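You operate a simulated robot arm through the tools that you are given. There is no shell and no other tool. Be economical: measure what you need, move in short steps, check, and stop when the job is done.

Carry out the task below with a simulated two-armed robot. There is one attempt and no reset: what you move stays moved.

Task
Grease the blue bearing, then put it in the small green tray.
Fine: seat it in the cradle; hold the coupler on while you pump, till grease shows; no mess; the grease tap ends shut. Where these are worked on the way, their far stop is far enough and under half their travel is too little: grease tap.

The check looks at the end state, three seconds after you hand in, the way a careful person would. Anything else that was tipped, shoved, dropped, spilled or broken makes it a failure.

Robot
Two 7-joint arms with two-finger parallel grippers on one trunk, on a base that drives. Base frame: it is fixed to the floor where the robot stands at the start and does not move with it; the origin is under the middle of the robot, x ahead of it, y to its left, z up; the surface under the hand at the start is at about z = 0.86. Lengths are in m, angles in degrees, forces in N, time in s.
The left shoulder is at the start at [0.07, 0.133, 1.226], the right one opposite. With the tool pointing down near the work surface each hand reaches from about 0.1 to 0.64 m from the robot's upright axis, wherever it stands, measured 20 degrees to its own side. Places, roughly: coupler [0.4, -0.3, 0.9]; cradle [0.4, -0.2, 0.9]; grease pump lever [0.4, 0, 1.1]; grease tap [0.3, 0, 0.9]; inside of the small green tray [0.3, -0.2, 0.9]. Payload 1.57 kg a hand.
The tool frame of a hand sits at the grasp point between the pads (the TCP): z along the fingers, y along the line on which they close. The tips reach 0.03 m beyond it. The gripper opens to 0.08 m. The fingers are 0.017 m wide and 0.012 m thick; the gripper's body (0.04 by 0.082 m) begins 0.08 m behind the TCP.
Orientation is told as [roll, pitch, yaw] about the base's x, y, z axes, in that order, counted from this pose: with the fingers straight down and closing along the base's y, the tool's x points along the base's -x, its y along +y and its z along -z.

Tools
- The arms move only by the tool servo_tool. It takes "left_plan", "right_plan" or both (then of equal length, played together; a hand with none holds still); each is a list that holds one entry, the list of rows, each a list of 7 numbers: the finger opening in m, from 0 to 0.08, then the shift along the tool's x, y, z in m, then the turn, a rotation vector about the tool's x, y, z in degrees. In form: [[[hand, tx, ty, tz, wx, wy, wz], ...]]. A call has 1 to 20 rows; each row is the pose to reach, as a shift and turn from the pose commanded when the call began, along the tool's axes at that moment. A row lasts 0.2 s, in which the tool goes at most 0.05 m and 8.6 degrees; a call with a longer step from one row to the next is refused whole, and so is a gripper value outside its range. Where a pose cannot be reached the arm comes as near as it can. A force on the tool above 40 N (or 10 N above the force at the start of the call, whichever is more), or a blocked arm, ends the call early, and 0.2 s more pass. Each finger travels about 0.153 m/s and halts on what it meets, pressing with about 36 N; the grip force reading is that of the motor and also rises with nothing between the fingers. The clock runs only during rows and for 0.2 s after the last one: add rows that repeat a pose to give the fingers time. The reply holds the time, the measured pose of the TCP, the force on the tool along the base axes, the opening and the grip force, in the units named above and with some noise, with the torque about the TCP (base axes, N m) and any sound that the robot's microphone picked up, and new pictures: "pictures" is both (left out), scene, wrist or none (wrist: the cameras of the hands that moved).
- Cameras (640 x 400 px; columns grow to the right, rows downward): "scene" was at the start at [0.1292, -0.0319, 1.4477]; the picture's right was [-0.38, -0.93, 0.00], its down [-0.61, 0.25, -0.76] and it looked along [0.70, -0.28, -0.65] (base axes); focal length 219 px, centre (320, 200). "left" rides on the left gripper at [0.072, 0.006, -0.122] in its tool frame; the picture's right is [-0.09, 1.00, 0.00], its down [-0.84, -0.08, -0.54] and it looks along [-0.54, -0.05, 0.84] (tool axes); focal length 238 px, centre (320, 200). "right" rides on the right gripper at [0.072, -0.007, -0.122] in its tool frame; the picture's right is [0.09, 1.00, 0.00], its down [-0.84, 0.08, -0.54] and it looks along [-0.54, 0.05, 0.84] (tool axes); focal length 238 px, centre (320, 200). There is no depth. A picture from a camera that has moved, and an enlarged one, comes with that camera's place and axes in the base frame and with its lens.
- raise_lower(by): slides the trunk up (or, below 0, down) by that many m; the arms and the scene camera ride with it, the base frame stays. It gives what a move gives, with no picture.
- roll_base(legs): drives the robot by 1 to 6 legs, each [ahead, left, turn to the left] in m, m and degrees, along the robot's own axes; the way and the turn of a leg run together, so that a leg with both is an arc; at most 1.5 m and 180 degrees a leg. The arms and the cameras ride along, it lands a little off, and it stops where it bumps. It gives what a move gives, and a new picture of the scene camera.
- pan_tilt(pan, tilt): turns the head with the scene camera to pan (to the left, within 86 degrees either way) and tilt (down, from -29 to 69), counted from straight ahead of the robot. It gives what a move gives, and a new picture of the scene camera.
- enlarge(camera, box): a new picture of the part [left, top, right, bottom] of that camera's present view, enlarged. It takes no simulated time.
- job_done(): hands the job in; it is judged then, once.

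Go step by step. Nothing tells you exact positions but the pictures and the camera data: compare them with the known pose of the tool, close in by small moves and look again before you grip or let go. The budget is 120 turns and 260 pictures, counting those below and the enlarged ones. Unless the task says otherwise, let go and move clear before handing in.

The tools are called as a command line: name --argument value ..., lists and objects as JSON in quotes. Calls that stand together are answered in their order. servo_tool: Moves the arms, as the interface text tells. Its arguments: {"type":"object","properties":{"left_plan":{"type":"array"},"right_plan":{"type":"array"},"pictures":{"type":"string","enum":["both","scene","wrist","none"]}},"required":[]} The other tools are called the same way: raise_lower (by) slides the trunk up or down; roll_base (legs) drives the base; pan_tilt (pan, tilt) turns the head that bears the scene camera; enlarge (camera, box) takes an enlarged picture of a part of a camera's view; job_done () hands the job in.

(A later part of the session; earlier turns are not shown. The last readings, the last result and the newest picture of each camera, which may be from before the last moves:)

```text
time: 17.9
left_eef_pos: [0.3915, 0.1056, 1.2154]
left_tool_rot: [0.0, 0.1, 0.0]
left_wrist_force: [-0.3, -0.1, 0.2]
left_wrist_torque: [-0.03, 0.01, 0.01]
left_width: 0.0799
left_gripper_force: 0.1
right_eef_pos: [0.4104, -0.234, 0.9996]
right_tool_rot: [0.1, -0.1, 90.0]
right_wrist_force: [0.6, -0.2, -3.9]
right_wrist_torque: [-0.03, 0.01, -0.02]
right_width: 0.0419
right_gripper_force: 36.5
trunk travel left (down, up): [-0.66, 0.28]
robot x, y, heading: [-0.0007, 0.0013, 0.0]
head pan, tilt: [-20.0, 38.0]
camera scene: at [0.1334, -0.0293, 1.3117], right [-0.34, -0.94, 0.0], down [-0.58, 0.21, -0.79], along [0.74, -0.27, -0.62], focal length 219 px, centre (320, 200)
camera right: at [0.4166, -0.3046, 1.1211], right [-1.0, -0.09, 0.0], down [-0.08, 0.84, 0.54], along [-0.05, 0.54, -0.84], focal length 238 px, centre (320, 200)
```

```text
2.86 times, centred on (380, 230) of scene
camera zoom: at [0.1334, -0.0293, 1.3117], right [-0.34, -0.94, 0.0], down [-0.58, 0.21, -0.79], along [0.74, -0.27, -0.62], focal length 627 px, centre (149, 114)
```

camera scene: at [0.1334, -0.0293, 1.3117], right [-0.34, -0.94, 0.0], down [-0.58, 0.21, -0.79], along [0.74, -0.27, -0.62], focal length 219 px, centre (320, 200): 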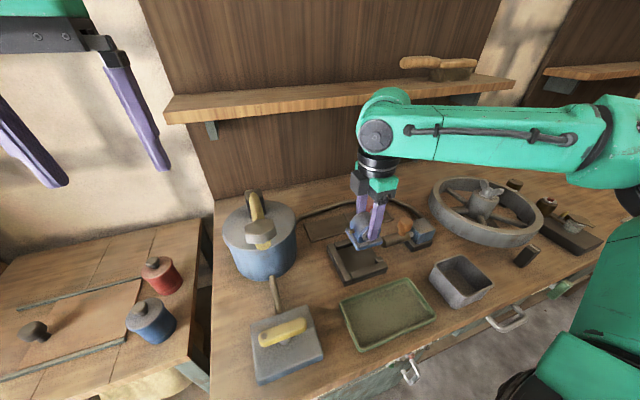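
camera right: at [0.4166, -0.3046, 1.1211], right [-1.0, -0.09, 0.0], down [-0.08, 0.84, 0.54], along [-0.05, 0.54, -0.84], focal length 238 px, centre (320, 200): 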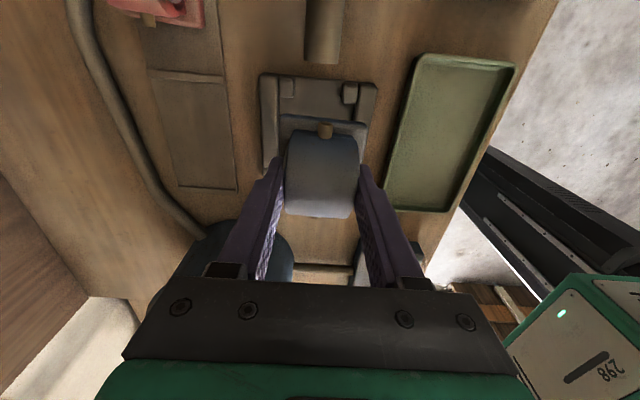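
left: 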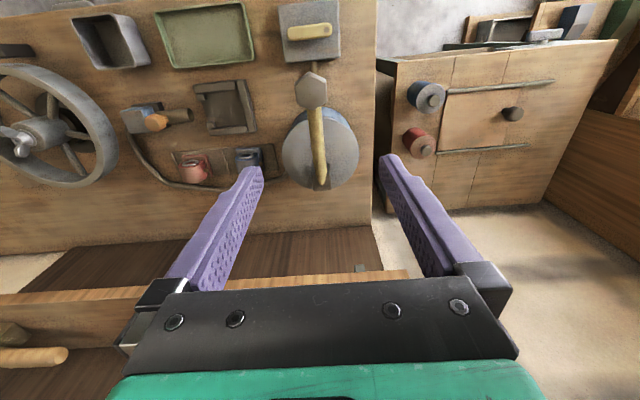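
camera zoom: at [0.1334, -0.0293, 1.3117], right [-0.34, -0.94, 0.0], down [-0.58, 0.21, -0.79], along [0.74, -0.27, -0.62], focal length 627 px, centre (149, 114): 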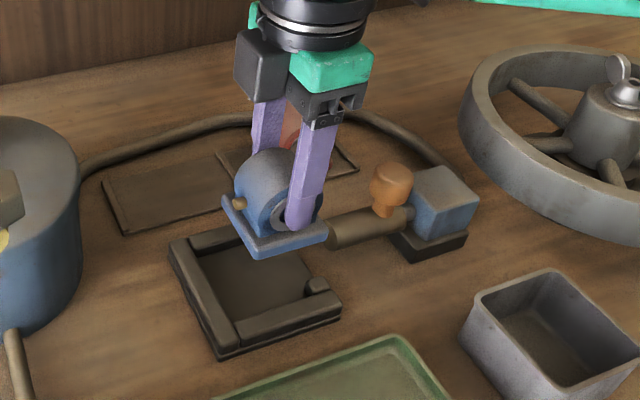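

Cradle pocket is about 72 mm square, centred near [0.415, -0.227]; the 60 mm foot needs +4 mm x and +7 mm y. Aligning and lowering most of the way.

servo_tool --right_plan '[[[0.02, -0.007, -0.004, 0, 0, 0, 0], [0.02, -0.007, -0.004, 0.02, 0, 0, 0], [0.02, -0.007, -0.004, 0.04, 0, 0, 0], [0.02, -0.007, -0.004, 0.055, 0, 0, 0], [0.02, -0.007, -0.004, 0.055, 0, 0, 0]]]'

enlarge --camera "right" --box '[200, 20, 440, 220]'

enlarge --camera "scene" --box '[310, 190, 430, 300]'

```text
time: 19.1
left_eef_pos: [0.3893, 0.1053, 1.2158]
left_tool_rot: [0.1, 0.0, 0.0]
left_wrist_force: [0.1, -0.2, 0.1]
left_wrist_torque: [-0.01, -0.03, 0.0]
left_width: 0.0801
left_gripper_force: 0.0
right_eef_pos: [0.4147, -0.2269, 0.947]
right_tool_rot: [0.1, -0.1, 90.0]
right_wrist_force: [0.2, -0.3, -3.4]
right_wrist_torque: [0.03, -0.01, -0.03]
right_width: 0.0419
right_gripper_force: 36.1
trunk travel left (down, up): [-0.66, 0.28]
robot x, y, heading: [-0.0004, -0.0053, -0.1]
head pan, tilt: [-20.0, 38.0]
camera scene: at [0.1326, -0.0299, 1.3118], right [-0.34, -0.94, 0.0], down [-0.58, 0.21, -0.79], along [0.74, -0.27, -0.62], focal length 219 px, centre (320, 200)
camera right: at [0.4204, -0.2974, 1.0672], right [-1.0, -0.09, 0.0], down [-0.08, 0.84, 0.54], along [-0.05, 0.54, -0.84], focal length 238 px, centre (320, 200)
```

scene: 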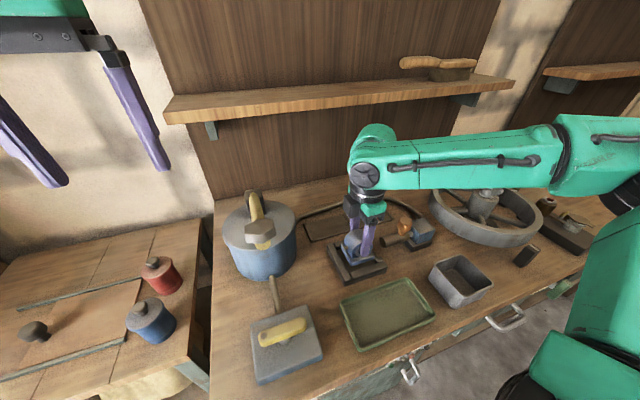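
right: 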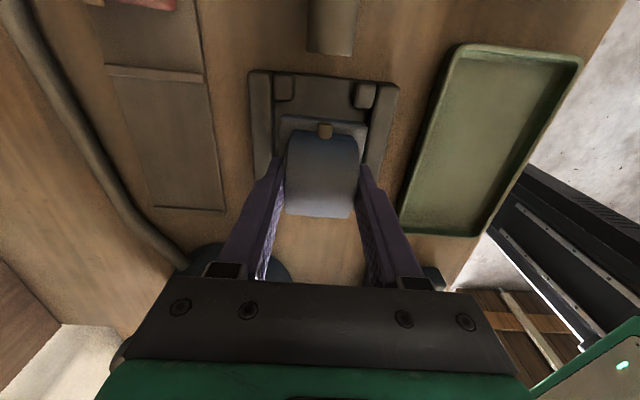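

```text
2.00 times, centred on (320, 120) of right
camera zoom: at [0.4204, -0.2974, 1.0672], right [-1.0, -0.09, 0.0], down [-0.08, 0.84, 0.54], along [-0.05, 0.54, -0.84], focal length 477 px, centre (320, 360)
```

zoom: 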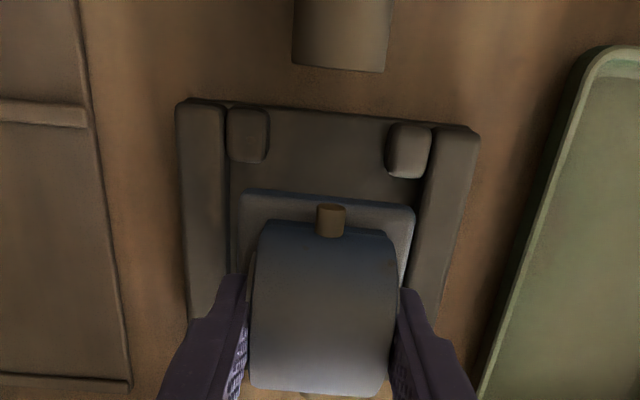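

```text
3.64 times, centred on (370, 245) of scene
camera zoom: at [0.1326, -0.0299, 1.3118], right [-0.34, -0.94, 0.0], down [-0.58, 0.21, -0.79], along [0.74, -0.27, -0.62], focal length 798 px, centre (138, 36)
```

zoom: 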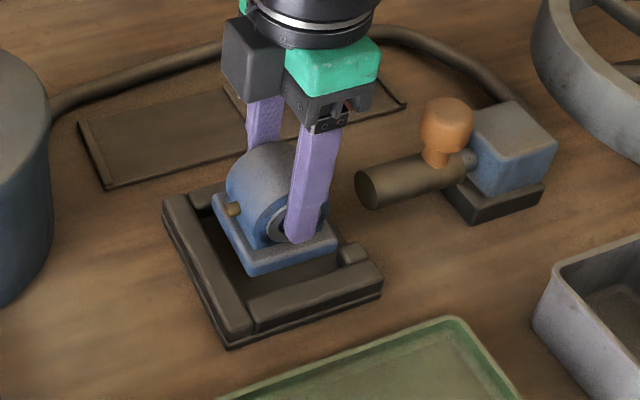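

Alignment looks good with ~5 mm margins all round. Lowering until the foot touches the cradle floor.

servo_tool --right_plan '[[[0.02, 0, 0, 0.01, 0, 0, 0], [0.02, 0, 0, 0.018, 0, 0, 0], [0.02, 0, 0, 0.021, 0, 0, 0], [0.02, 0, 0, 0.024, 0, 0, 0], [0.02, 0, 0, 0.024, 0, 0, 0]]]' --pictures "none"

enlarge --camera "scene" --box '[310, 190, 430, 300]'

```text
time: 20.3
left_eef_pos: [0.3898, 0.1061, 1.2162]
left_tool_rot: [0.0, 0.0, 0.0]
left_wrist_force: [0.3, 0.6, -0.4]
left_wrist_torque: [0.01, 0.03, -0.01]
left_width: 0.0798
left_gripper_force: 0.0
right_eef_pos: [0.4148, -0.2286, 0.9229]
right_tool_rot: [-0.1, -0.1, 90.0]
right_wrist_force: [0.0, -1.1, 2.7]
right_wrist_torque: [0.08, 0.2, -0.06]
right_width: 0.0418
right_gripper_force: 36.2
trunk travel left (down, up): [-0.66, 0.28]
robot x, y, heading: [-0.0024, -0.0014, 0.1]
head pan, tilt: [-20.0, 38.0]
```

```text
3.64 times, centred on (370, 245) of scene
camera zoom: at [0.1317, -0.0295, 1.3121], right [-0.34, -0.94, 0.0], down [-0.58, 0.21, -0.79], along [0.74, -0.27, -0.62], focal length 798 px, centre (138, 36)
```

zoom: 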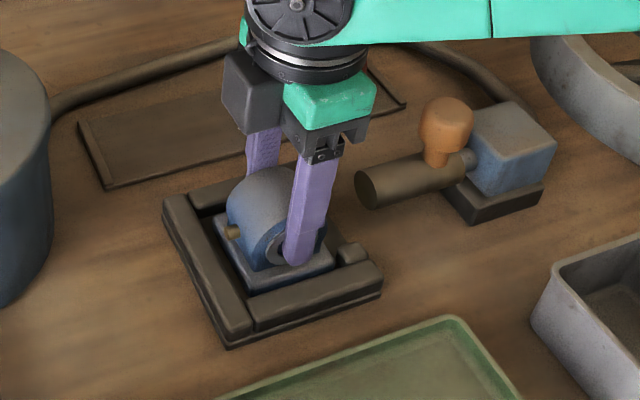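

The foot is down on the cradle floor. Opening just a little, then lifting out.

servo_tool --right_plan '[[[0.046, 0, 0, 0, 0, 0, 0], [0.048, 0, 0, 0, 0, 0, 0], [0.048, 0, 0, 0, 0, 0, 0], [0.048, 0, 0, -0.02, 0, 0, 0], [0.05, 0, 0, -0.05, 0, 0, 0], [0.05, 0, 0, -0.09, 0, 0, 0], [0.05, 0.04, 0, -0.11, 0, 0, 0], [0.05, 0.08, 0, -0.11, 0, 0, 0], [0.05, 0.08, 0, -0.11, 0, 0, 0]]]'

enlarge --camera "right" --box '[200, 20, 440, 220]'

enlarge --camera "scene" --box '[310, 190, 430, 300]'

```text
time: 22.3
left_eef_pos: [0.3906, 0.1066, 1.2167]
left_tool_rot: [0.1, -0.1, 0.0]
left_wrist_force: [-0.5, 0.3, 0.1]
left_wrist_torque: [-0.02, -0.01, 0.01]
left_width: 0.0801
left_gripper_force: 0.1
right_eef_pos: [0.4135, -0.3111, 1.0314]
right_tool_rot: [-0.1, -0.1, 90.0]
right_wrist_force: [-0.3, 0.7, 0.0]
right_wrist_torque: [0.0, -0.04, -0.01]
right_width: 0.05
right_gripper_force: 0.0
trunk travel left (down, up): [-0.66, 0.28]
robot x, y, heading: [-0.0027, -0.0006, 0.1]
head pan, tilt: [-20.0, 38.0]
camera scene: at [0.1322, -0.0282, 1.3119], right [-0.34, -0.94, 0.0], down [-0.58, 0.21, -0.79], along [0.74, -0.27, -0.62], focal length 219 px, centre (320, 200)
camera right: at [0.4186, -0.3824, 1.1529], right [-1.0, -0.09, 0.0], down [-0.08, 0.84, 0.54], along [-0.05, 0.54, -0.84], focal length 238 px, centre (320, 200)
```

scene: 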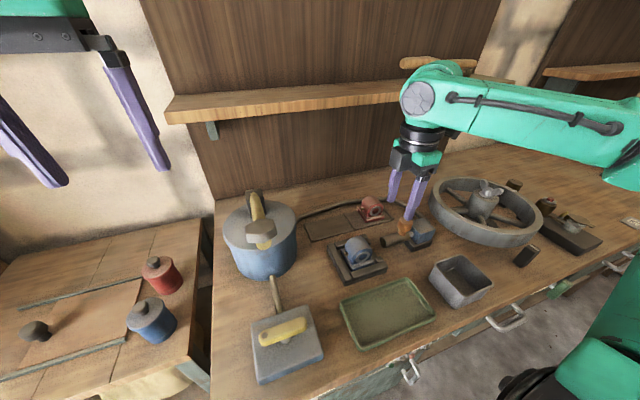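
right: 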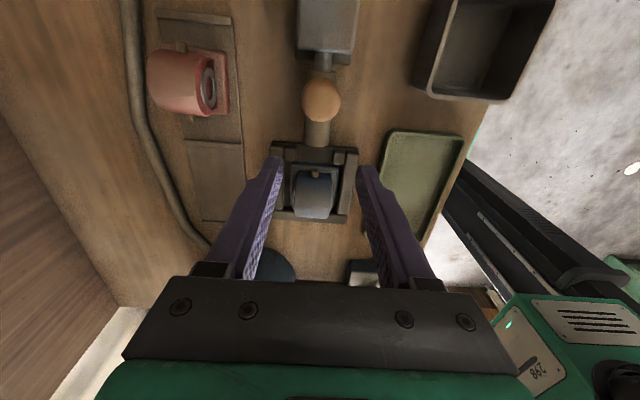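

```text
2.00 times, centred on (320, 120) of right
camera zoom: at [0.4186, -0.3824, 1.1529], right [-1.0, -0.09, 0.0], down [-0.08, 0.84, 0.54], along [-0.05, 0.54, -0.84], focal length 477 px, centre (320, 360)
```

zoom: 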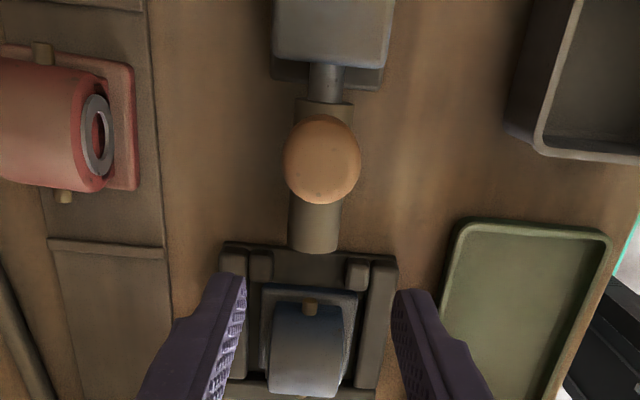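

```text
3.64 times, centred on (370, 245) of scene
camera zoom: at [0.1322, -0.0282, 1.3119], right [-0.34, -0.94, 0.0], down [-0.58, 0.21, -0.79], along [0.74, -0.27, -0.62], focal length 798 px, centre (138, 36)
```

zoom: 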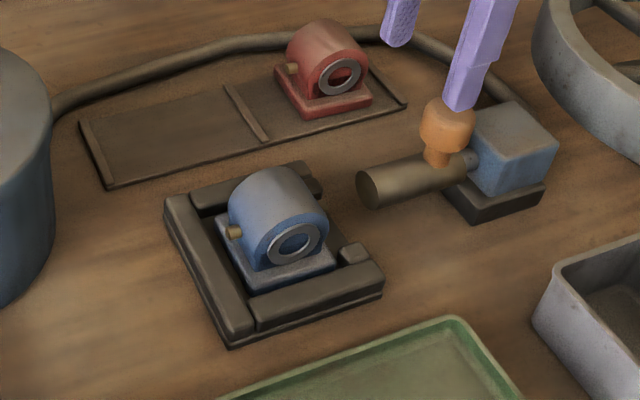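

Bearing is seated in the cradle. Now inspecting the tap for the left hand.

enlarge --camera "scene" --box '[210, 180, 350, 390]'

servo_tool --left_plan '[[[0.08, 0.04, 0, 0.0, 0, 0, 0], [0.08, 0.08, 0, 0.02, 0, 0, 0], [0.08, 0.12, -0.02, 0.04, 0, 0, 0], [0.08, 0.15, -0.03, 0.06, 0, 0, 0], [0.08, 0.15, -0.04, 0.08, 0, 0, 0], [0.08, 0.15, -0.04, 0.08, 0, 0, 0]]]'

enlarge --camera "left" --box '[160, 0, 480, 200]'

```text
1.90 times, centred on (280, 285) of scene
camera zoom: at [0.1322, -0.0282, 1.3119], right [-0.34, -0.94, 0.0], down [-0.58, 0.21, -0.79], along [0.74, -0.27, -0.62], focal length 418 px, centre (396, 38)
```

zoom: 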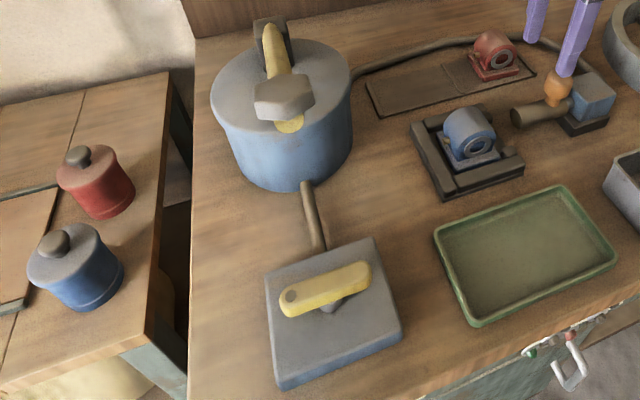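

```text
time: 23.7
left_eef_pos: [0.2424, 0.062, 1.1398]
left_tool_rot: [-0.9, 0.4, 0.5]
left_wrist_force: [0.4, -0.2, 0.1]
left_wrist_torque: [0.01, 0.0, 0.02]
left_width: 0.0802
left_gripper_force: 0.0
right_eef_pos: [0.4132, -0.3131, 1.0301]
right_tool_rot: [0.0, -0.1, 90.0]
right_wrist_force: [0.8, 0.5, -0.4]
right_wrist_torque: [0.02, -0.05, 0.04]
right_width: 0.0501
right_gripper_force: 0.2
trunk travel left (down, up): [-0.66, 0.28]
robot x, y, heading: [-0.0005, -0.0026, 0.1]
head pan, tilt: [-20.0, 38.0]
camera scene: at [0.127, -0.0297, 1.3023], right [-0.36, -0.93, 0.0], down [-0.66, 0.25, -0.71], along [0.67, -0.25, -0.7], focal length 219 px, centre (320, 200)
camera left: at [0.1689, 0.0695, 1.2629], right [0.08, 1.0, -0.02], down [0.84, -0.06, 0.54], along [0.54, -0.06, -0.84], focal length 238 px, centre (320, 200)
```

scene: 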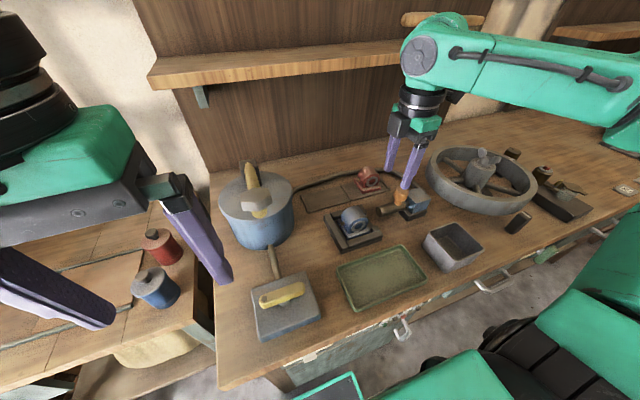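
left: 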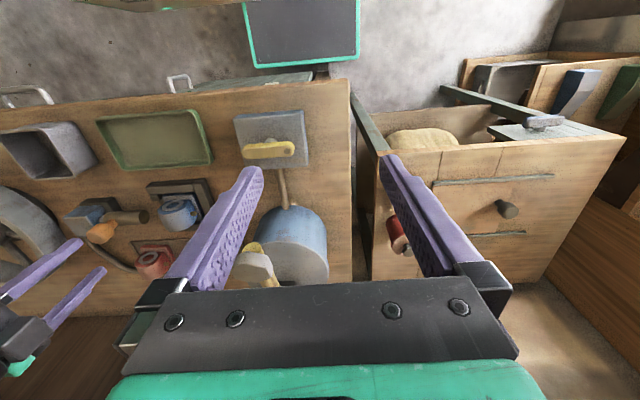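

```text
2.00 times, centred on (320, 100) of left
camera zoom: at [0.1689, 0.0695, 1.2629], right [0.08, 1.0, -0.02], down [0.84, -0.06, 0.54], along [0.54, -0.06, -0.84], focal length 477 px, centre (320, 400)
```

zoom: 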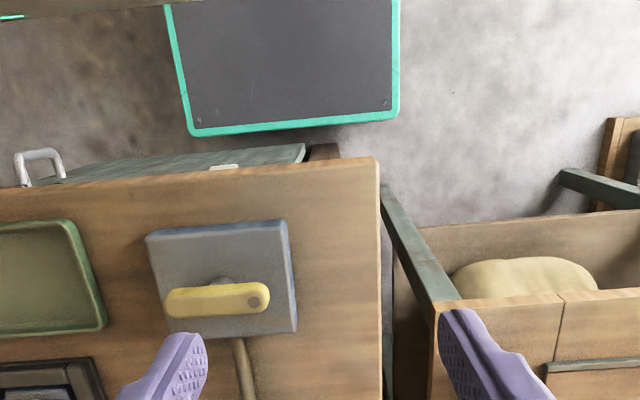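

The left arm seems to have nudged the head, so I'll move it forward. The tap bar runs along y, centred near [0.295, -0.026], on a central stem; I'll yaw the left hand -90° and lean its wrist toward +y to stay clear of the pump knob.

servo_tool --left_plan '[[[0.06, -0.03, 0, 0, 0, 0, 0], [0.05, -0.053, 0, 0, 0, 0, 8], [0.05, -0.053, -0.01, 0.01, 0, 0, 16], [0.05, -0.053, -0.02, 0.02, 0, 0, 24], [0.05, -0.053, -0.02, 0.03, 0, 0, 32], [0.05, -0.053, -0.02, 0.04, 0, 0, 40], [0.05, -0.053, -0.02, 0.05, 0, 0, 48], [0.05, -0.053, -0.02, 0.06, 0, 0, 56], [0.05, -0.053, -0.02, 0.07, 0, 0, 64], [0.05, -0.053, -0.02, 0.08, 0, 0, 72], [0.05, -0.053, -0.02, 0.08, 0, 0, 80], [0.05, -0.053, -0.02, 0.08, 0, 0, 88], [0.05, -0.053, -0.02, 0.08, 0, 0, 90]]]'

enlarge --camera "left" --box '[200, 40, 440, 200]'

```text
time: 26.5
left_eef_pos: [0.2924, 0.0462, 1.0573]
left_tool_rot: [-0.1, -0.1, -90.1]
left_wrist_force: [-0.5, -0.4, 0.1]
left_wrist_torque: [-0.03, 0.04, -0.01]
left_width: 0.0499
left_gripper_force: 0.1
right_eef_pos: [0.4122, -0.3122, 1.0309]
right_tool_rot: [0.0, -0.1, 90.0]
right_wrist_force: [0.7, 0.4, -0.2]
right_wrist_torque: [0.01, 0.01, -0.01]
right_width: 0.0497
right_gripper_force: 0.0
trunk travel left (down, up): [-0.66, 0.28]
robot x, y, heading: [-0.0053, -0.0001, 0.3]
head pan, tilt: [-20.0, 38.0]
camera scene: at [0.132, -0.0295, 1.3119], right [-0.34, -0.94, 0.0], down [-0.58, 0.21, -0.79], along [0.74, -0.27, -0.62], focal length 219 px, centre (320, 200)
camera left: at [0.2987, 0.1172, 1.1788], right [1.0, -0.09, 0.0], down [-0.08, -0.84, 0.54], along [-0.05, -0.54, -0.84], focal length 238 px, centre (320, 200)
```

scene: 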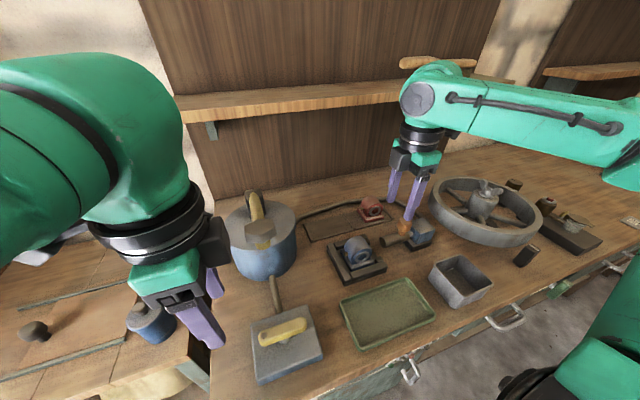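
left: 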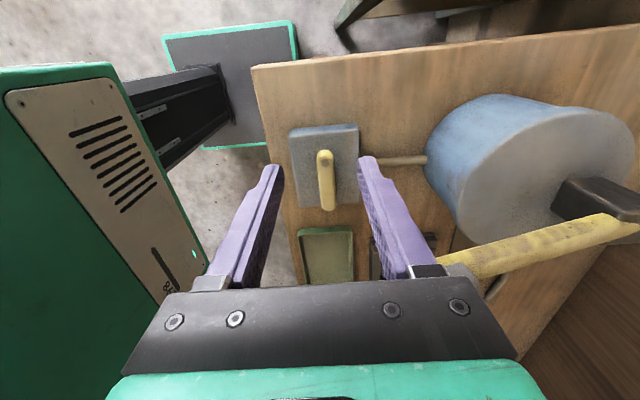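

```text
2.50 times, centred on (320, 120) of left
camera zoom: at [0.2987, 0.1172, 1.1788], right [1.0, -0.09, 0.0], down [-0.08, -0.84, 0.54], along [-0.05, -0.54, -0.84], focal length 596 px, centre (320, 400)
```

zoom: 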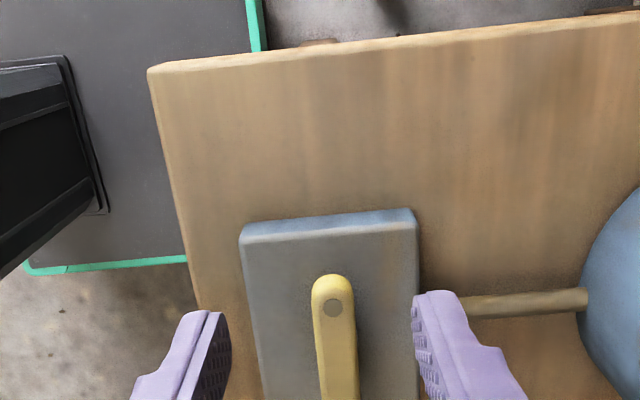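

Clear view of the tap bar; its top is at about z 0.929. I'll lean the wrist 20° toward +y and descend astride the bar's +y half, stopping just above first.

servo_tool --left_plan '[[[0.05, -0.01, 0.001, 0.02, 0, -7, 0], [0.05, -0.02, 0.001, 0.04, 0, -14, 0], [0.05, -0.03, 0.001, 0.06, 0, -20, 0], [0.05, -0.041, 0.0015, 0.08, 0, -20, 0], [0.05, -0.041, 0.0015, 0.1, 0, -20, 0], [0.05, -0.041, 0.0015, 0.1, 0, -20, 0]]]'

enlarge --camera "left" --box '[200, 60, 440, 260]'

enlarge --camera "scene" --box '[160, 180, 360, 380]'

```text
time: 27.9
left_eef_pos: [0.284, -0.0029, 0.9661]
left_tool_rot: [-1.3, -19.6, -92.6]
left_wrist_force: [-0.4, -0.5, 0.2]
left_wrist_torque: [0.0, 0.01, 0.02]
left_width: 0.0503
left_gripper_force: 0.1
left hand out of reach, approached as far as the arm can: row 5
right_eef_pos: [0.4133, -0.3122, 1.03]
right_tool_rot: [-0.1, 0.0, 90.0]
right_wrist_force: [-0.4, -0.2, -0.4]
right_wrist_torque: [0.01, 0.01, -0.01]
right_width: 0.0501
right_gripper_force: 0.1
trunk travel left (down, up): [-0.66, 0.28]
robot x, y, heading: [0.0034, 0.0005, 0.1]
head pan, tilt: [-20.0, 38.0]
camera scene: at [0.1324, -0.029, 1.3119], right [-0.34, -0.94, 0.0], down [-0.58, 0.21, -0.79], along [0.74, -0.27, -0.62], focal length 219 px, centre (320, 200)
camera left: at [0.2974, 0.1053, 1.0568], right [0.99, -0.14, 0.01], down [-0.09, -0.6, 0.79], along [-0.1, -0.79, -0.61], focal length 238 px, centre (320, 200)
```

scene: 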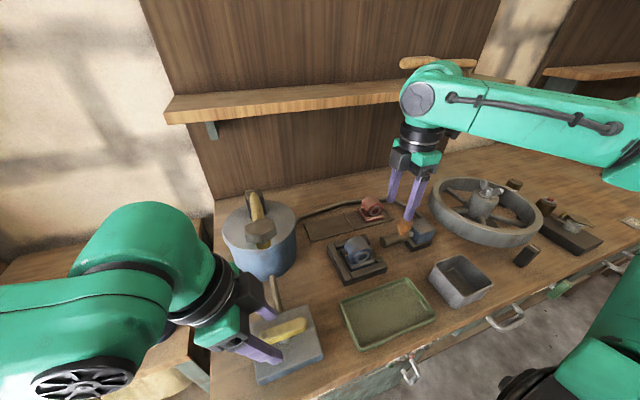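
left: 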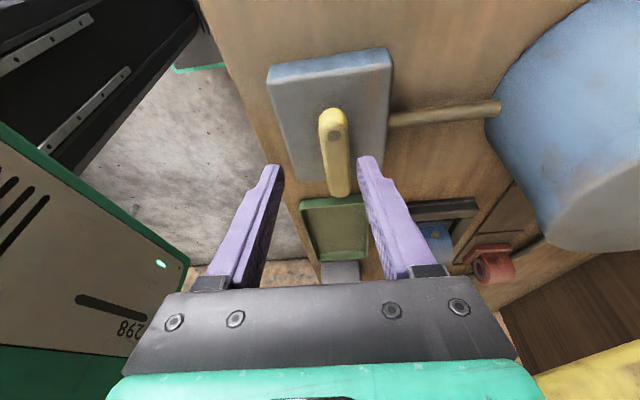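

```text
2.00 times, centred on (320, 160) of left
camera zoom: at [0.2974, 0.1053, 1.0568], right [0.99, -0.14, 0.01], down [-0.09, -0.6, 0.79], along [-0.1, -0.79, -0.61], focal length 477 px, centre (320, 280)
```

zoom: 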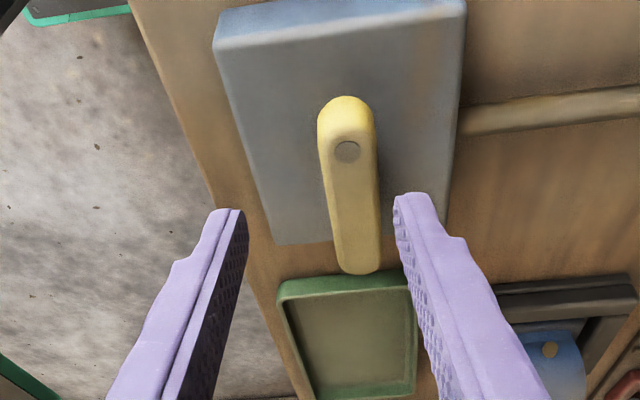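

```text
2.00 times, centred on (260, 280) of scene
camera zoom: at [0.1324, -0.029, 1.3119], right [-0.34, -0.94, 0.0], down [-0.58, 0.21, -0.79], along [0.74, -0.27, -0.62], focal length 439 px, centre (440, 40)
```

zoom: 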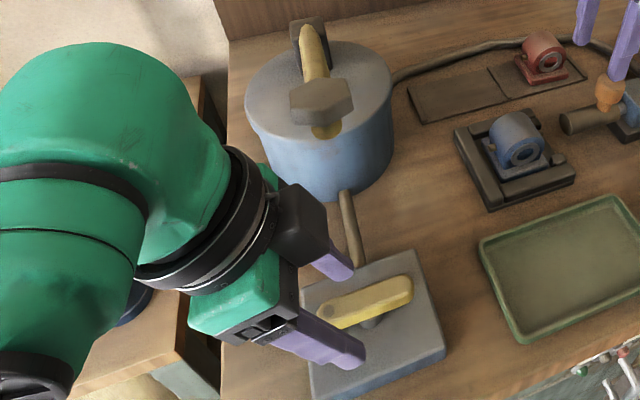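

The 20° lean is at the limit of reach, so I'll halve it and grip nearer the bar's +y end.

servo_tool --left_plan '[[[0.05, 0.002, 0, -0.01, 0, 5, 0], [0.05, 0.006, 0, -0.005, 0, 10, 0], [0.05, 0.01, 0, 0.005, 0, 10, 0], [0.05, 0.0128, 0, 0.0177, 0, 10, 0], [0.05, 0.0128, 0, 0.0177, 0, 10, 0]]]'

enlarge --camera "left" --box '[200, 60, 440, 260]'

enlarge --camera "scene" --box '[160, 180, 360, 380]'

```text
time: 29.1
left_eef_pos: [0.2945, 0.0121, 0.9358]
left_tool_rot: [0.0, -10.0, -90.0]
left_wrist_force: [-0.6, -0.4, -0.9]
left_wrist_torque: [-0.02, -0.01, 0.01]
left_width: 0.05
left_gripper_force: 0.1
right_eef_pos: [0.4116, -0.3133, 1.0291]
right_tool_rot: [-0.1, 0.0, 90.0]
right_wrist_force: [-0.2, -0.3, 0.2]
right_wrist_torque: [-0.03, -0.03, 0.01]
right_width: 0.0501
right_gripper_force: 0.0
trunk travel left (down, up): [-0.66, 0.28]
robot x, y, heading: [-0.0008, 0.0004, 0.1]
head pan, tilt: [-20.0, 38.0]
camera scene: at [0.1319, -0.0298, 1.3119], right [-0.34, -0.94, 0.0], down [-0.58, 0.21, -0.79], along [0.74, -0.27, -0.62], focal length 219 px, centre (320, 200)
camera left: at [0.3002, 0.1035, 1.0435], right [1.0, -0.09, 0.02], down [-0.08, -0.73, 0.68], along [-0.05, -0.68, -0.73], focal length 238 px, centre (320, 200)
```

scene: 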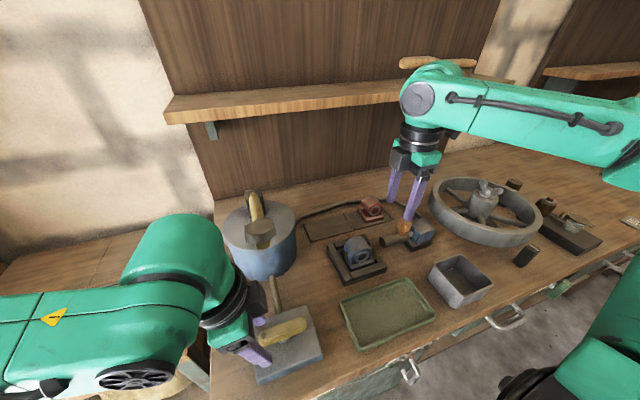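
left: 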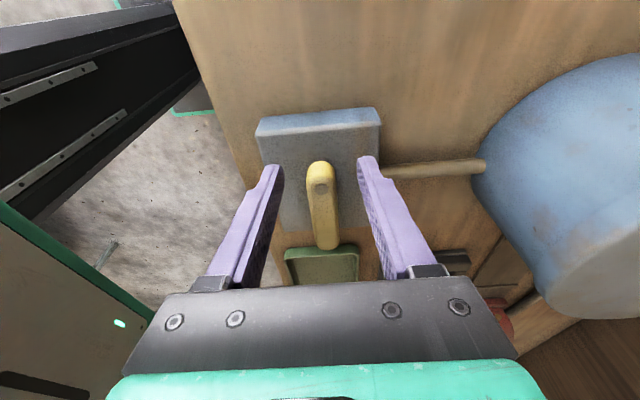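

```text
2.00 times, centred on (320, 160) of left
camera zoom: at [0.3002, 0.1035, 1.0435], right [1.0, -0.09, 0.02], down [-0.08, -0.73, 0.68], along [-0.05, -0.68, -0.73], focal length 477 px, centre (320, 280)
```

zoom: 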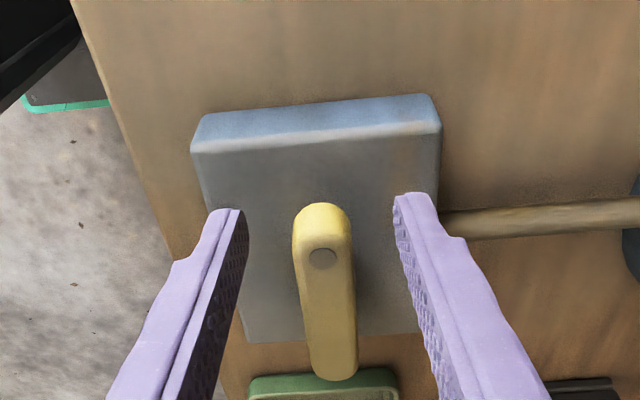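

```text
2.00 times, centred on (260, 280) of scene
camera zoom: at [0.1319, -0.0298, 1.3119], right [-0.34, -0.94, 0.0], down [-0.58, 0.21, -0.79], along [0.74, -0.27, -0.62], focal length 439 px, centre (440, 40)
```

zoom: 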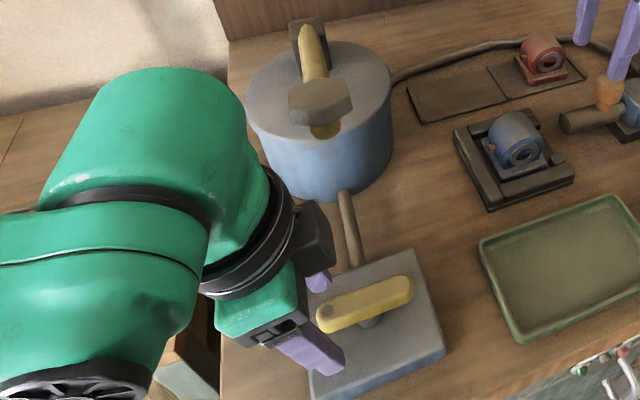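

Fingers straddle the bar end. Closing on it.

servo_tool --left_plan '[[[0.035, 0, 0, 0, 0, 0, 0], [0.02, 0, 0, 0, 0, 0, 0], [0.012, 0, 0, 0, 0, 0, 0], [0.012, 0, 0, 0, 0, 0, 0]]]' --pictures "wrist"

```text
time: 30.1
left_eef_pos: [0.295, 0.0132, 0.9354]
left_tool_rot: [0.1, -9.9, -89.9]
left_wrist_force: [1.3, -0.3, -0.1]
left_wrist_torque: [0.1, -0.04, 0.05]
left_width: 0.0195
left_gripper_force: 33.5
right_eef_pos: [0.4127, -0.3123, 1.03]
right_tool_rot: [-0.1, -0.2, 90.0]
right_wrist_force: [0.3, 0.0, 0.0]
right_wrist_torque: [-0.02, -0.04, -0.02]
right_width: 0.0502
right_gripper_force: 0.2
trunk travel left (down, up): [-0.66, 0.28]
robot x, y, heading: [0.0006, -0.0019, 0.1]
head pan, tilt: [-20.0, 38.0]
camera left: at [0.3007, 0.1037, 1.0435], right [1.0, -0.09, 0.02], down [-0.08, -0.73, 0.68], along [-0.05, -0.68, -0.73], focal length 238 px, centre (320, 200)
```

left: 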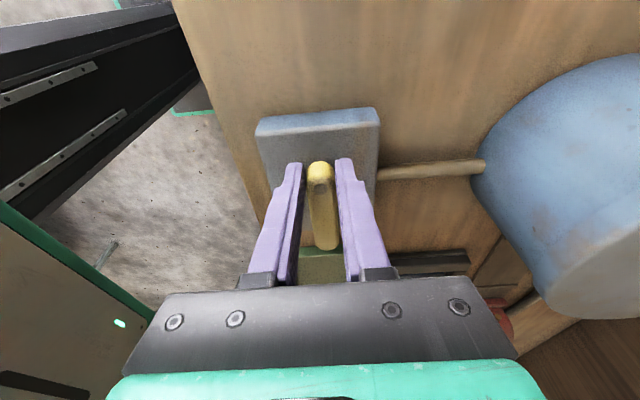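

Gripped at 19.5 mm. Trying a small counter-clockwise turn about the centre stem and reading the reaction.

servo_tool --left_plan '[[[0.012, -0.0001, -0.0025, 0, -0.7, 0, -3.94], [0.012, -0.0004, -0.0051, 0.0001, -1.39, 0, -7.88], [0.012, -0.0008, -0.0076, 0.0001, -2.1, 0, -11.8], [0.012, -0.0014, -0.0101, 0.0002, -2.78, 0, -15.76], [0.012, -0.0014, -0.0101, 0.0002, -2.78, 0, -15.76]]]'

enlarge --camera "scene" --box '[220, 280, 340, 380]'

```text
time: 31.3
left_eef_pos: [0.2917, 0.0101, 0.9346]
left_tool_rot: [-0.1, -10.1, -73.9]
left_wrist_force: [33.3, 4.2, 8.0]
left_wrist_torque: [0.03, -0.77, -0.22]
left_width: 0.022
left_gripper_force: 35.4
left hand out of reach, approached as far as the arm can: row 2
right_eef_pos: [0.419, -0.3117, 1.028]
right_tool_rot: [0.4, 0.1, 90.0]
right_wrist_force: [0.4, 0.9, -0.4]
right_wrist_torque: [-0.01, 0.02, 0.04]
right_width: 0.0499
right_gripper_force: 0.1
trunk travel left (down, up): [-0.66, 0.28]
robot x, y, heading: [-0.0029, 0.0021, 0.1]
head pan, tilt: [-20.0, 38.0]
camera scene: at [0.1406, -0.0283, 1.311], right [-0.34, -0.94, 0.0], down [-0.58, 0.21, -0.78], along [0.74, -0.27, -0.62], focal length 219 px, centre (320, 200)
camera left: at [0.272, 0.1004, 1.0422], right [0.98, 0.19, 0.02], down [0.13, -0.72, 0.68], along [0.14, -0.67, -0.73], focal length 238 px, centre (320, 200)
```

scene: 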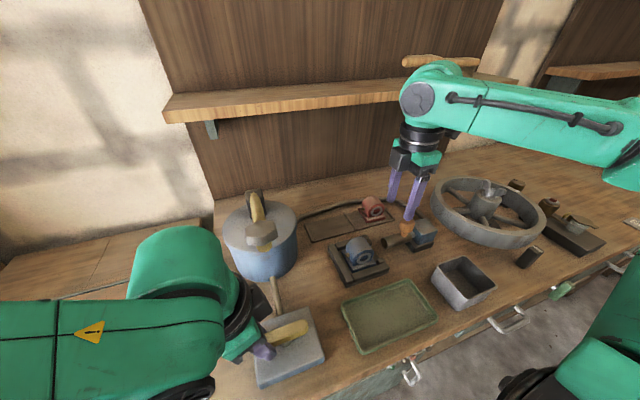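
left: 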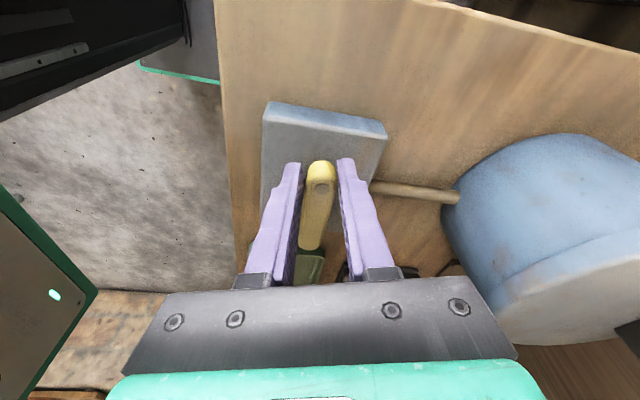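

```text
4.00 times, centred on (280, 330) of scene
camera zoom: at [0.1406, -0.0283, 1.311], right [-0.34, -0.94, 0.0], down [-0.58, 0.21, -0.78], along [0.74, -0.27, -0.62], focal length 877 px, centre (480, -320)
```

zoom: 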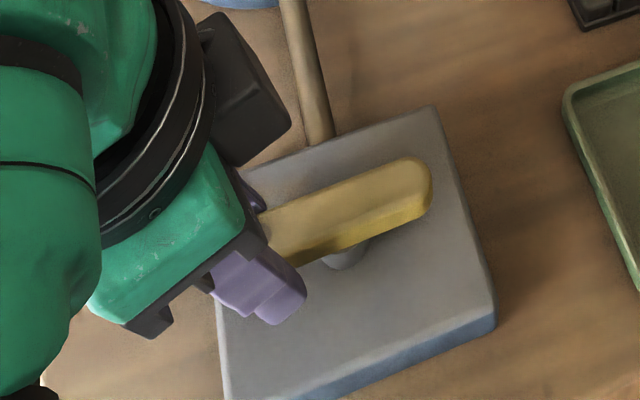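

Counter-clockwise is blocked (33 N), so the tap opens clockwise. That is best done by the right hand on the bar's -y end, mirrored; I'll undo, release and retreat the left hand.

servo_tool --left_plan '[[[0.012, -0.0007, 0.005, 0.0001, 1.39, 0, 7.88], [0.012, -0.0014, 0.0101, 0.0002, 2.78, 0, 15.76], [0.04, -0.0014, 0.0101, 0.0002, 2.78, 0, 15.76], [0.05, -0.0014, 0.0101, 0.0002, 2.78, 0, 15.76], [0.05, -0.0084, 0.0101, -0.039, 2.78, 0, 15.76], [0.05, -0.0174, 0.0101, -0.08, 2.78, 0, 15.76], [0.05, 0.02, 0.02, -0.1, 2.78, 0, 15.76], [0.05, 0.06, 0.03, -0.11, 2.78, 0, 15.76], [0.05, 0.0948, 0.0431, -0.118, 2.78, 0, 15.76], [0.05, 0.0948, 0.0431, -0.118, 2.78, 0, 15.76]]]'

enlarge --camera "scene" --box '[220, 260, 340, 380]'

```text
time: 33.5
left_eef_pos: [0.2968, 0.1308, 1.0354]
left_tool_rot: [0.0, -10.0, -89.9]
left_wrist_force: [-0.2, -0.8, -0.6]
left_wrist_torque: [-0.05, 0.01, 0.01]
left_width: 0.0499
left_gripper_force: 0.1
right_eef_pos: [0.4127, -0.3124, 1.0309]
right_tool_rot: [0.0, -0.2, 90.0]
right_wrist_force: [0.0, -0.7, -0.5]
right_wrist_torque: [-0.01, 0.01, 0.0]
right_width: 0.0499
right_gripper_force: 0.0
trunk travel left (down, up): [-0.66, 0.28]
robot x, y, heading: [-0.0021, 0.0013, 0.0]
head pan, tilt: [-20.0, 38.0]
camera scene: at [0.1321, -0.0299, 1.3119], right [-0.34, -0.94, 0.0], down [-0.58, 0.21, -0.79], along [0.74, -0.27, -0.62], focal length 219 px, centre (320, 200)
camera left: at [0.302, 0.222, 1.1434], right [1.0, -0.09, 0.02], down [-0.08, -0.73, 0.68], along [-0.05, -0.68, -0.73], focal length 238 px, centre (320, 200)
```

scene: 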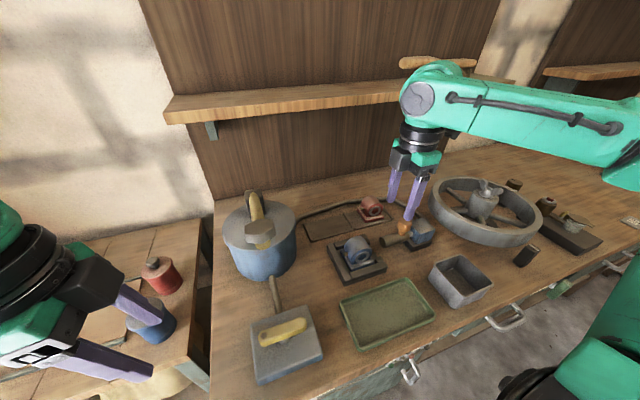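
left: 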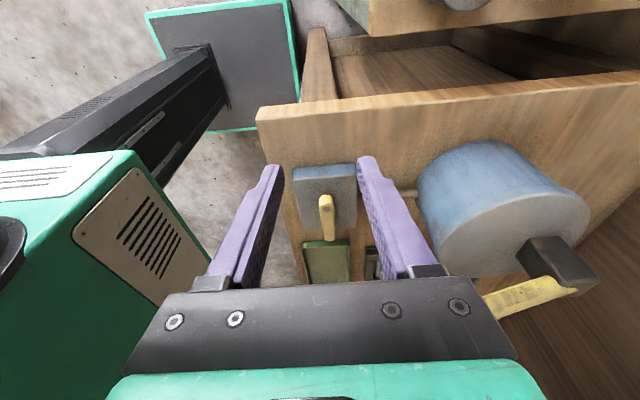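

```text
3.33 times, centred on (280, 320) of scene
camera zoom: at [0.1321, -0.0299, 1.3119], right [-0.34, -0.94, 0.0], down [-0.58, 0.21, -0.79], along [0.74, -0.27, -0.62], focal length 731 px, centre (453, -200)
```

zoom: 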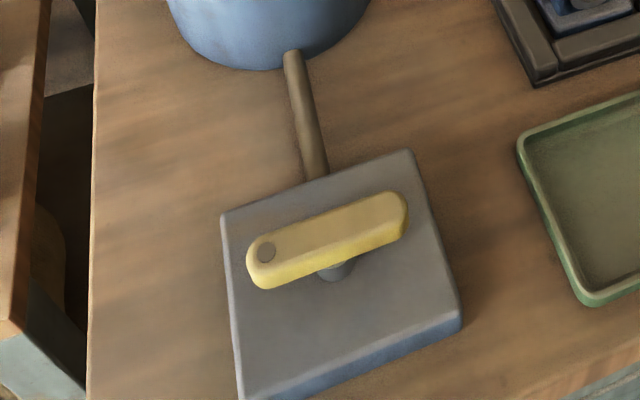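

The tap bar is unchanged. Bringing the right hand over it, leaning toward -y, to a point above its -y end.

servo_tool --right_plan '[[[0.05, -0.03, 0.015, -0.01, 0, 0, 0], [0.05, -0.06, 0.03, -0.02, 0, 0, 0], [0.05, -0.09, 0.045, -0.02, 0, 0, 0], [0.05, -0.12, 0.06, -0.02, 0, -3, 0], [0.05, -0.15, 0.08, -0.02, 0, -6, 0], [0.05, -0.18, 0.095, 0, 0, -10, 0], [0.05, -0.21, 0.11, 0.02, 0, -10, 0], [0.05, -0.2324, 0.1187, 0.031, 0, -10, 0], [0.05, -0.2324, 0.1187, 0.031, 0, -10, 0]]]'

enlarge --camera "right" --box '[200, 60, 440, 260]'

```text
time: 35.5
left_eef_pos: [0.2956, 0.1294, 1.0351]
left_tool_rot: [-0.1, -9.9, -89.9]
left_wrist_force: [0.4, 0.1, 0.3]
left_wrist_torque: [-0.01, 0.01, 0.01]
left_width: 0.0497
left_gripper_force: 0.0
right_eef_pos: [0.2917, -0.0766, 0.9982]
right_tool_rot: [0.0, -10.2, 90.0]
right_wrist_force: [0.1, -0.3, -0.2]
right_wrist_torque: [0.02, 0.0, 0.0]
right_width: 0.05
right_gripper_force: 0.1
trunk travel left (down, up): [-0.66, 0.28]
robot x, y, heading: [-0.0029, -0.0019, 0.0]
head pan, tilt: [-20.0, 38.0]
camera scene: at [0.1319, -0.0302, 1.3119], right [-0.34, -0.94, 0.0], down [-0.58, 0.21, -0.79], along [0.74, -0.27, -0.62], focal length 219 px, centre (320, 200)
camera right: at [0.2979, -0.1677, 1.1054], right [-1.0, -0.09, -0.02], down [-0.08, 0.73, 0.68], along [-0.05, 0.68, -0.73], focal length 238 px, centre (320, 200)
```

scene: 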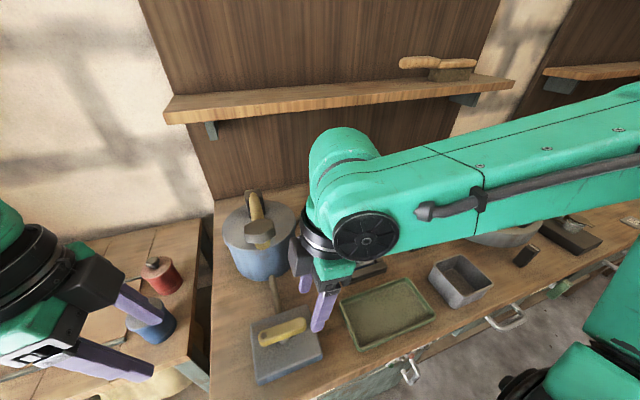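
right: 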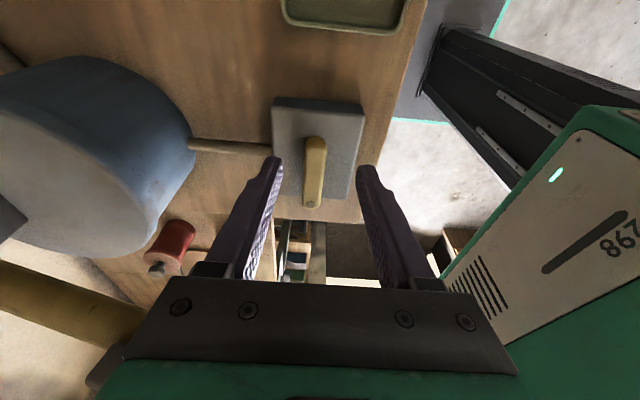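

```text
2.00 times, centred on (320, 160) of right
camera zoom: at [0.2979, -0.1677, 1.1054], right [-1.0, -0.09, -0.02], down [-0.08, 0.73, 0.68], along [-0.05, 0.68, -0.73], focal length 477 px, centre (320, 280)
```

zoom: 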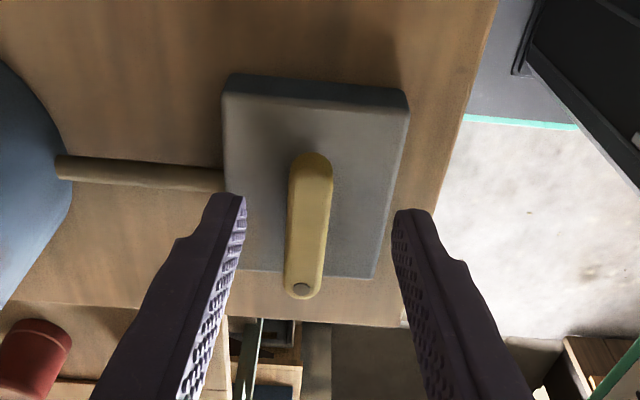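

Lined up. Descending astride the bar end and closing.

servo_tool --right_plan '[[[0.05, -0.002, -0.001, 0.02, 0, 0, 0], [0.05, -0.004, -0.001, 0.04, 0, 0, 0], [0.05, -0.0068, -0.001, 0.0652, 0, 0, 0], [0.05, -0.0068, -0.001, 0.0652, 0, 0, 0], [0.025, -0.0068, -0.001, 0.0652, 0, 0, 0], [0.012, -0.0068, -0.001, 0.0652, 0, 0, 0], [0.012, -0.0068, -0.001, 0.0652, 0, 0, 0]]]'

enlarge --camera "scene" --box '[220, 200, 400, 380]'

```text
time: 37.1
left_eef_pos: [0.2923, 0.13, 1.0351]
left_tool_rot: [0.2, -9.9, -89.9]
left_wrist_force: [-0.1, 0.4, -1.0]
left_wrist_torque: [-0.02, 0.0, 0.02]
left_width: 0.05
left_gripper_force: 0.0
right_eef_pos: [0.2964, -0.0558, 0.9408]
right_tool_rot: [0.0, -10.0, 90.0]
right_wrist_force: [-11.7, -3.6, -0.5]
right_wrist_torque: [-0.2, 0.3, 0.13]
right_width: 0.0228
right_gripper_force: 5.8
right hand out of reach, approached as far as the arm can: row 3, 4, 5, 6, 7
trunk travel left (down, up): [-0.66, 0.28]
robot x, y, heading: [0.0009, -0.0002, -0.1]
head pan, tilt: [-20.0, 38.0]
camera scene: at [0.1281, -0.0303, 1.3123], right [-0.34, -0.94, 0.0], down [-0.58, 0.21, -0.79], along [0.74, -0.27, -0.61], focal length 219 px, centre (320, 200)
camera right: at [0.3025, -0.1474, 1.0483], right [-1.0, -0.09, -0.02], down [-0.08, 0.73, 0.68], along [-0.05, 0.68, -0.73], focal length 238 px, centre (320, 200)
```

scene: 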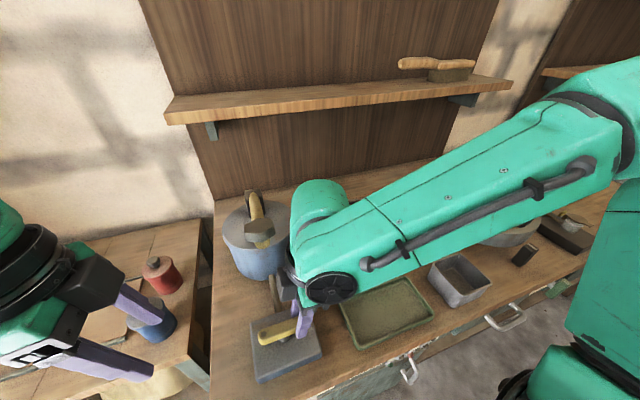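
right: 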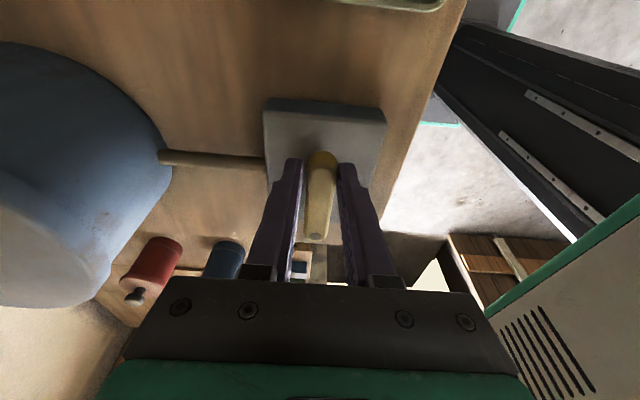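

```text
2.22 times, centred on (310, 290) of scene
camera zoom: at [0.1281, -0.0303, 1.3123], right [-0.34, -0.94, 0.0], down [-0.58, 0.21, -0.79], along [0.74, -0.27, -0.61], focal length 488 px, centre (342, 0)
```

zoom: 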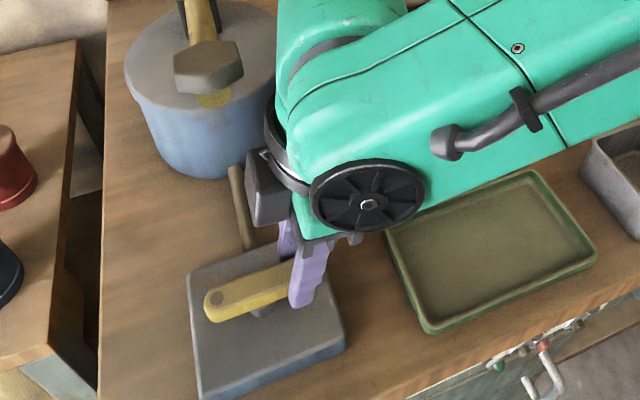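

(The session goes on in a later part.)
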